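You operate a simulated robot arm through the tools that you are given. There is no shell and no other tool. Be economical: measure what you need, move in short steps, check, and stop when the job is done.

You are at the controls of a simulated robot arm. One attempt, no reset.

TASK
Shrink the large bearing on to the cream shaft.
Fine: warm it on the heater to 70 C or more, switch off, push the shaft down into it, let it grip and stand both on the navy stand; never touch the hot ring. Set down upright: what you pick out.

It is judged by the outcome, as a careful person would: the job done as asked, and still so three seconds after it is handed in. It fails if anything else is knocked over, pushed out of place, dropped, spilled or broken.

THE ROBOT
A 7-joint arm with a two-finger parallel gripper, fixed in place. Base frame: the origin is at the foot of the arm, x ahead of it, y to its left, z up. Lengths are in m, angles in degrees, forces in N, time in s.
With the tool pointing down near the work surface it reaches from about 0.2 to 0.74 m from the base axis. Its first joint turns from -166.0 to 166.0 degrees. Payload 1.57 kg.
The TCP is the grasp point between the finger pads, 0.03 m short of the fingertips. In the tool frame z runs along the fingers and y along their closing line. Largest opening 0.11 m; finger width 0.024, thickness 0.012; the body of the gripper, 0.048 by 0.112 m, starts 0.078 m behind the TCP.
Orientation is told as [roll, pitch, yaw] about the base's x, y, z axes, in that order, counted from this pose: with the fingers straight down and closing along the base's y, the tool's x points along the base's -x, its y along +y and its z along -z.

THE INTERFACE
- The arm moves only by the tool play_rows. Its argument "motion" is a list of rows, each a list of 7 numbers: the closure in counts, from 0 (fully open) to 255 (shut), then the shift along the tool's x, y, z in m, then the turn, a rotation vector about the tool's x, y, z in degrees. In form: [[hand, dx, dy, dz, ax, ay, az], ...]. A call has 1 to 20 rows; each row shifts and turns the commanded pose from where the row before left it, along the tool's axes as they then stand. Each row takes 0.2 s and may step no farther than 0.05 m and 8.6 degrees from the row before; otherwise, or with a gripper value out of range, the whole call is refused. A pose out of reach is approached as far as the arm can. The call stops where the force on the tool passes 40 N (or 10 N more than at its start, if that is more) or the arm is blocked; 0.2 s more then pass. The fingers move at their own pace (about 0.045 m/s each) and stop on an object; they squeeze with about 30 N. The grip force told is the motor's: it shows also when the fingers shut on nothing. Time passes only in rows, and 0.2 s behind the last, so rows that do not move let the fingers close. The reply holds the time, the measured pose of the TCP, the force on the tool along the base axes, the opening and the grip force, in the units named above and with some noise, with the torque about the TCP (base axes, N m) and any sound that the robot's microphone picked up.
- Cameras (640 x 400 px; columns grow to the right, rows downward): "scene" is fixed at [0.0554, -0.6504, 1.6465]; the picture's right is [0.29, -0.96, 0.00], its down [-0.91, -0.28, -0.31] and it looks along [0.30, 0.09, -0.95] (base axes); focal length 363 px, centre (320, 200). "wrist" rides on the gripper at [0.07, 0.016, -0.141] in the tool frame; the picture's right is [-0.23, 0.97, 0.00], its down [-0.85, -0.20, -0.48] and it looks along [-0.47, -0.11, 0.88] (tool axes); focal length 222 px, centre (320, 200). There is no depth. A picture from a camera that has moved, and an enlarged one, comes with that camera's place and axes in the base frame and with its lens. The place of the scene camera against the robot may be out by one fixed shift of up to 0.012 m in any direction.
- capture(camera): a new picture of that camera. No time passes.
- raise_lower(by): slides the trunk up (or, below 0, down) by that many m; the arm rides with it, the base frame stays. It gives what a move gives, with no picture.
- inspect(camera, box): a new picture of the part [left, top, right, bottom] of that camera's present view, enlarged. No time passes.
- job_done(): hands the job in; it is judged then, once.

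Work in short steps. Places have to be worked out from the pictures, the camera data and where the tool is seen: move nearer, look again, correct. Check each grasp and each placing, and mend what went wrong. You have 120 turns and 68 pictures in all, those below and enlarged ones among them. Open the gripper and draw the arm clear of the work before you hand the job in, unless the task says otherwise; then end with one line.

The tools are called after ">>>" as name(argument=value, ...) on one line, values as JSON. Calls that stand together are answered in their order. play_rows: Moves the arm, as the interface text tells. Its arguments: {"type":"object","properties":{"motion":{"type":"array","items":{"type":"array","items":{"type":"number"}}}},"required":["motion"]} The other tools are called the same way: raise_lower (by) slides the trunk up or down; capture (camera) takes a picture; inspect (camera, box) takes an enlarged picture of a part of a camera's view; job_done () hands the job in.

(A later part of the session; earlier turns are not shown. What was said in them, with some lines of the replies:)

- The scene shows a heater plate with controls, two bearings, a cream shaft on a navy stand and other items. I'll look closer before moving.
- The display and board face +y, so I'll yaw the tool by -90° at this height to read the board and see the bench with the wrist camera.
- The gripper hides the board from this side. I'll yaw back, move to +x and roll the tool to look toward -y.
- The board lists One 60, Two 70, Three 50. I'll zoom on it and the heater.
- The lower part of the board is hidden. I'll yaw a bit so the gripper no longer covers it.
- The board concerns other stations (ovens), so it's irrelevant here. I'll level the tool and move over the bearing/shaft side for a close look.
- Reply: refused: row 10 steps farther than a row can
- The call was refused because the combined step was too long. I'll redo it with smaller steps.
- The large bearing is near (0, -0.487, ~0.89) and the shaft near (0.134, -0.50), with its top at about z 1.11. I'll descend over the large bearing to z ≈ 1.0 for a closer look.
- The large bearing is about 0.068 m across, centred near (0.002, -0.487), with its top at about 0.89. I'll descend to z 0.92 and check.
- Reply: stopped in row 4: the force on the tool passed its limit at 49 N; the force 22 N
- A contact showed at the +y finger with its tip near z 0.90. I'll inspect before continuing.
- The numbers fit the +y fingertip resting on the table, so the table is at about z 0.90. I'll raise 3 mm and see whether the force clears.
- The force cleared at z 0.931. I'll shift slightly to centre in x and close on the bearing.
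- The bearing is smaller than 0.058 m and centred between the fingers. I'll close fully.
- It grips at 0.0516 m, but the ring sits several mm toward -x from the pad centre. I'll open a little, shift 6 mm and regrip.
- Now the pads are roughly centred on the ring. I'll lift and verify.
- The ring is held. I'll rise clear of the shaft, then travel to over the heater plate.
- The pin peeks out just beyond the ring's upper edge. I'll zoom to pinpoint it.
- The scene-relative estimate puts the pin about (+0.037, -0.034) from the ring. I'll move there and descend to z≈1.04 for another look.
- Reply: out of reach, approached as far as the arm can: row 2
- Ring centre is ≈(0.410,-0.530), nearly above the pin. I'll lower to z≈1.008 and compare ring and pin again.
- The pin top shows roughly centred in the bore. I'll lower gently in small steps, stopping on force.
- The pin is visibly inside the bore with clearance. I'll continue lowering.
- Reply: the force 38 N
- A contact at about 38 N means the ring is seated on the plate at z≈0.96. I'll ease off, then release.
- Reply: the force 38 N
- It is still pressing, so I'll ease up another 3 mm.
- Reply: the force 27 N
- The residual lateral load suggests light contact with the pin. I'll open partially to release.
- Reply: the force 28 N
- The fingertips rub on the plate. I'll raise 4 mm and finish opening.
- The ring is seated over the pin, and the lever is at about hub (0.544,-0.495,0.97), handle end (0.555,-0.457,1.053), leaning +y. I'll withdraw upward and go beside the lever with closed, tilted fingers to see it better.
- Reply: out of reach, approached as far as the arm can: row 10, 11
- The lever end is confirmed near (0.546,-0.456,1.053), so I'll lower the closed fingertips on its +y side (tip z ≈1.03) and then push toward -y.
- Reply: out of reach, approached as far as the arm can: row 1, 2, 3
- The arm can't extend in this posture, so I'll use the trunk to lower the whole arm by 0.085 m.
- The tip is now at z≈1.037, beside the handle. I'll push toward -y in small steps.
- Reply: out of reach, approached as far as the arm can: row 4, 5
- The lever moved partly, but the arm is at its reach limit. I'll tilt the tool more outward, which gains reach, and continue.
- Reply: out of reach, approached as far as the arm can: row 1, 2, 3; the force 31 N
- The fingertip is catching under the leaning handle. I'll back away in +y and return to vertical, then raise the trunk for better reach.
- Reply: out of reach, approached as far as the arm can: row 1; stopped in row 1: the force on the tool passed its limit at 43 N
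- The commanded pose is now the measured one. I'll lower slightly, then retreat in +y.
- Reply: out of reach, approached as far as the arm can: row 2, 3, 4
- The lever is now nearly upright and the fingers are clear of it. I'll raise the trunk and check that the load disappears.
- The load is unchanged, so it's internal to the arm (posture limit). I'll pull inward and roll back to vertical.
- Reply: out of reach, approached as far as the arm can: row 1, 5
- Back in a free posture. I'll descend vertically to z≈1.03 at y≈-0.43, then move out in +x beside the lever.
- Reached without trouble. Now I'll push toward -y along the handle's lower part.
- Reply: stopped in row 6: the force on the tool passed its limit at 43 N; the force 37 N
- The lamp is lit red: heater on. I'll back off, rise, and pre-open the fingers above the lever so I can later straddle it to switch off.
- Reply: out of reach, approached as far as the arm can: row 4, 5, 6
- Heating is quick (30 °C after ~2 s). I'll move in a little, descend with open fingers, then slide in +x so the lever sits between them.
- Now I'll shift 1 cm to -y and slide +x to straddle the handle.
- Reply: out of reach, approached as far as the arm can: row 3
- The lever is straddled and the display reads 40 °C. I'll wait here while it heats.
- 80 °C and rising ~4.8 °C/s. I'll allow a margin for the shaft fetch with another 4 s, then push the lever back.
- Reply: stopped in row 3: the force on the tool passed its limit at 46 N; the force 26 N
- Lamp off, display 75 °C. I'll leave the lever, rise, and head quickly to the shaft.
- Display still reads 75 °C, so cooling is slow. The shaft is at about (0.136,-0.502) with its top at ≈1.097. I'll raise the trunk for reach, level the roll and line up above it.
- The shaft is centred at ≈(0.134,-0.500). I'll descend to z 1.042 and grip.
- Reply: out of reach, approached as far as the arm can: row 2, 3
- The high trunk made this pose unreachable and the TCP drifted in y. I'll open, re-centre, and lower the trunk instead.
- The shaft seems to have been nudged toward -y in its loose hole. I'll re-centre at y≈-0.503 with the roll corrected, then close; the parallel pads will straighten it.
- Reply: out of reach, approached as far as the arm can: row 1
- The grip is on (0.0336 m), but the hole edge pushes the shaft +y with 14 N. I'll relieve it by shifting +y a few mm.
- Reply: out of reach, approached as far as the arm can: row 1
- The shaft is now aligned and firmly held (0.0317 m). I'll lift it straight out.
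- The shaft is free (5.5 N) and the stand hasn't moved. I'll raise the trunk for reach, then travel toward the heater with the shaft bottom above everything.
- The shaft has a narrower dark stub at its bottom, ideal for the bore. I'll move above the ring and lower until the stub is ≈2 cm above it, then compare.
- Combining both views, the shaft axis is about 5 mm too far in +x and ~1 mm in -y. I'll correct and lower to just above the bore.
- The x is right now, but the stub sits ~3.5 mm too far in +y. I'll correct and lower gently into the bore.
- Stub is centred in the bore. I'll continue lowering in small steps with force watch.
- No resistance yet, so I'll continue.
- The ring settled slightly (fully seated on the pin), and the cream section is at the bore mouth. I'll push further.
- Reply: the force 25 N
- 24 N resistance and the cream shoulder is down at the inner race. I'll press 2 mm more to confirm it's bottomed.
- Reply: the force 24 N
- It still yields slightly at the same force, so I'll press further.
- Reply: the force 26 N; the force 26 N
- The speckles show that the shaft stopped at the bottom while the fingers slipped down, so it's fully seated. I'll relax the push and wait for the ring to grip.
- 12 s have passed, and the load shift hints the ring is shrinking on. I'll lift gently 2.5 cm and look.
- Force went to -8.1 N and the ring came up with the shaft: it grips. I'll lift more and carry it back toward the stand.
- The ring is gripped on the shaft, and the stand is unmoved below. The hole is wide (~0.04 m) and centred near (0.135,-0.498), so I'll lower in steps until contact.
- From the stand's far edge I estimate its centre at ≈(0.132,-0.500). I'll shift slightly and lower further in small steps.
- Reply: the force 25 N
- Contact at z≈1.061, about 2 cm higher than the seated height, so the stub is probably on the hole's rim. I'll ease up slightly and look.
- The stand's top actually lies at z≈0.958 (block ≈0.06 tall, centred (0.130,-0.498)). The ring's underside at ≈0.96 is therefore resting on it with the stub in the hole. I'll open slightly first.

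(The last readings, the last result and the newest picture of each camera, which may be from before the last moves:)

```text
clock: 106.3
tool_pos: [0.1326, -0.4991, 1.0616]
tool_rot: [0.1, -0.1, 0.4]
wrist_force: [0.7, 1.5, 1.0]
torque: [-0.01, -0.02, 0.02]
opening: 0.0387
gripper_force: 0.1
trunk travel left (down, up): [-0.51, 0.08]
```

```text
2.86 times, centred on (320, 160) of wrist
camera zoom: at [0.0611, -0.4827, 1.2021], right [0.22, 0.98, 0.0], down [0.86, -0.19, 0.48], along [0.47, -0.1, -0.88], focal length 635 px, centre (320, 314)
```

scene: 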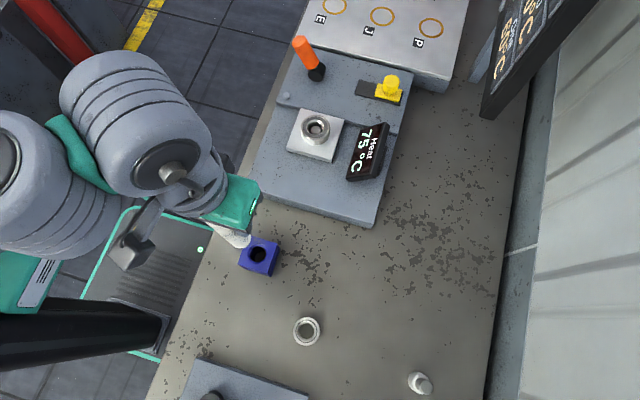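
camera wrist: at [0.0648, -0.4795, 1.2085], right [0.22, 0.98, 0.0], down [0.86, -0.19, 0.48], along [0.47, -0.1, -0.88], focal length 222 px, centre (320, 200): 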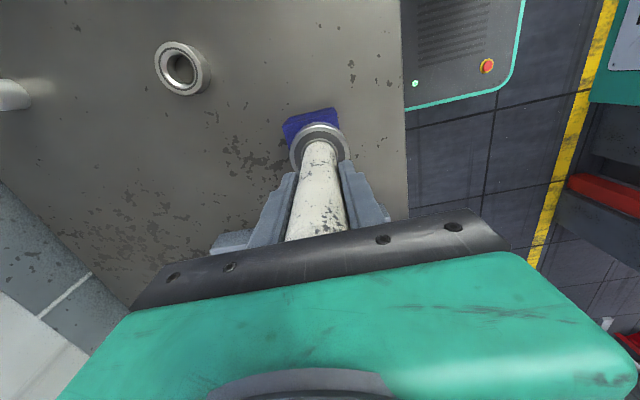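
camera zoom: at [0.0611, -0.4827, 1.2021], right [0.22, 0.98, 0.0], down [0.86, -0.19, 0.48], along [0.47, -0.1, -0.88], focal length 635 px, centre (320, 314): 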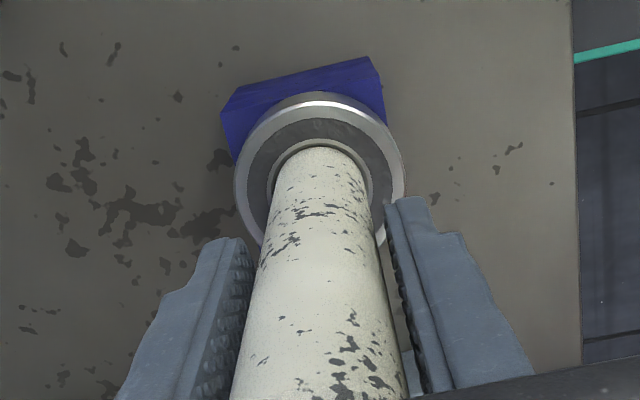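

The shaft and ring stand on their own, upright between the pads. I'll open fully and rise straight up clear.

>>> play_rows(motion=[[100, 0, 0, 0, 0, 0, 0], [0, 0, 0, 0, 0, 0, 0], [0, 0, 0, 0, 0, 0, 0], [0, 0, 0, -0.02, 0, 0, 0], [0, 0, 0, -0.03, 0, 0, 0], [0, 0, 0, -0.04, 0, 0, 0], [0, 0, 0, -0.04, 0, 0, 0], [0, 0, 0.02, -0.02, 0, 0, 0], [0, 0, 0.045, 0, 0, 0, 0], [0, 0, 0.045, 0, 0, 0, 0], [0, 0, 0.045, 0, 0, 0, 0], [0, 0, 0, 0, 0, 0, 0]])

>>> inspect(camera="scene", box=[160, 180, 320, 280])

>>> capture(camera="scene")

```text
clock: 108.9
tool_pos: [0.1298, -0.3424, 1.2113]
tool_rot: [0.1, -0.1, 0.4]
wrist_force: [0.9, -0.3, 0.6]
torque: [-0.01, -0.02, 0.0]
opening: 0.1099
gripper_force: 0.0
trunk travel left (down, up): [-0.51, 0.08]
```

```text
4.00 times, centred on (240, 230) of scene
camera zoom: at [0.0554, -0.6504, 1.6465], right [0.29, -0.96, 0.0], down [-0.91, -0.28, -0.31], along [0.3, 0.09, -0.95], focal length 1451 px, centre (640, 80)
```

zoom: 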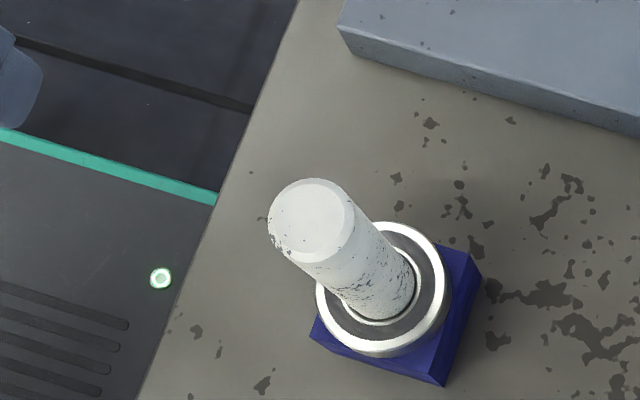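

```text
3 pictures are left
```

scene: 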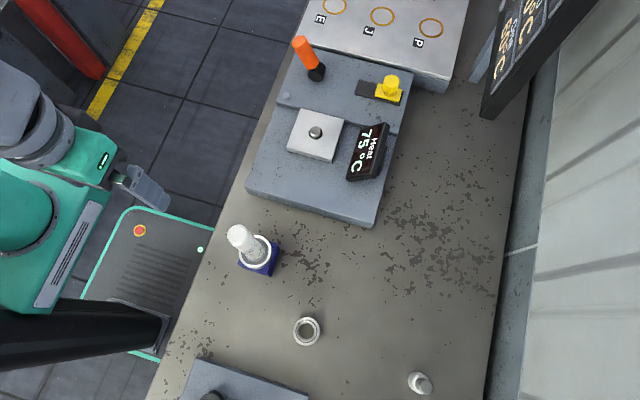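

Shaft and ring stand upright on the navy stand (top at ≈(0.135,-0.499), directly over its base), the heater is off, nothing else has moved, and the arm is clear. Handing in.

>>> job_done()

```text
The job is handed in.
```

The large bearing is shrunk on to the cream shaft and both stand upright on the navy stand. The display read 80 °C with the heater on and 75 °C when I switched it off, and I never touched the ring while it was hot.
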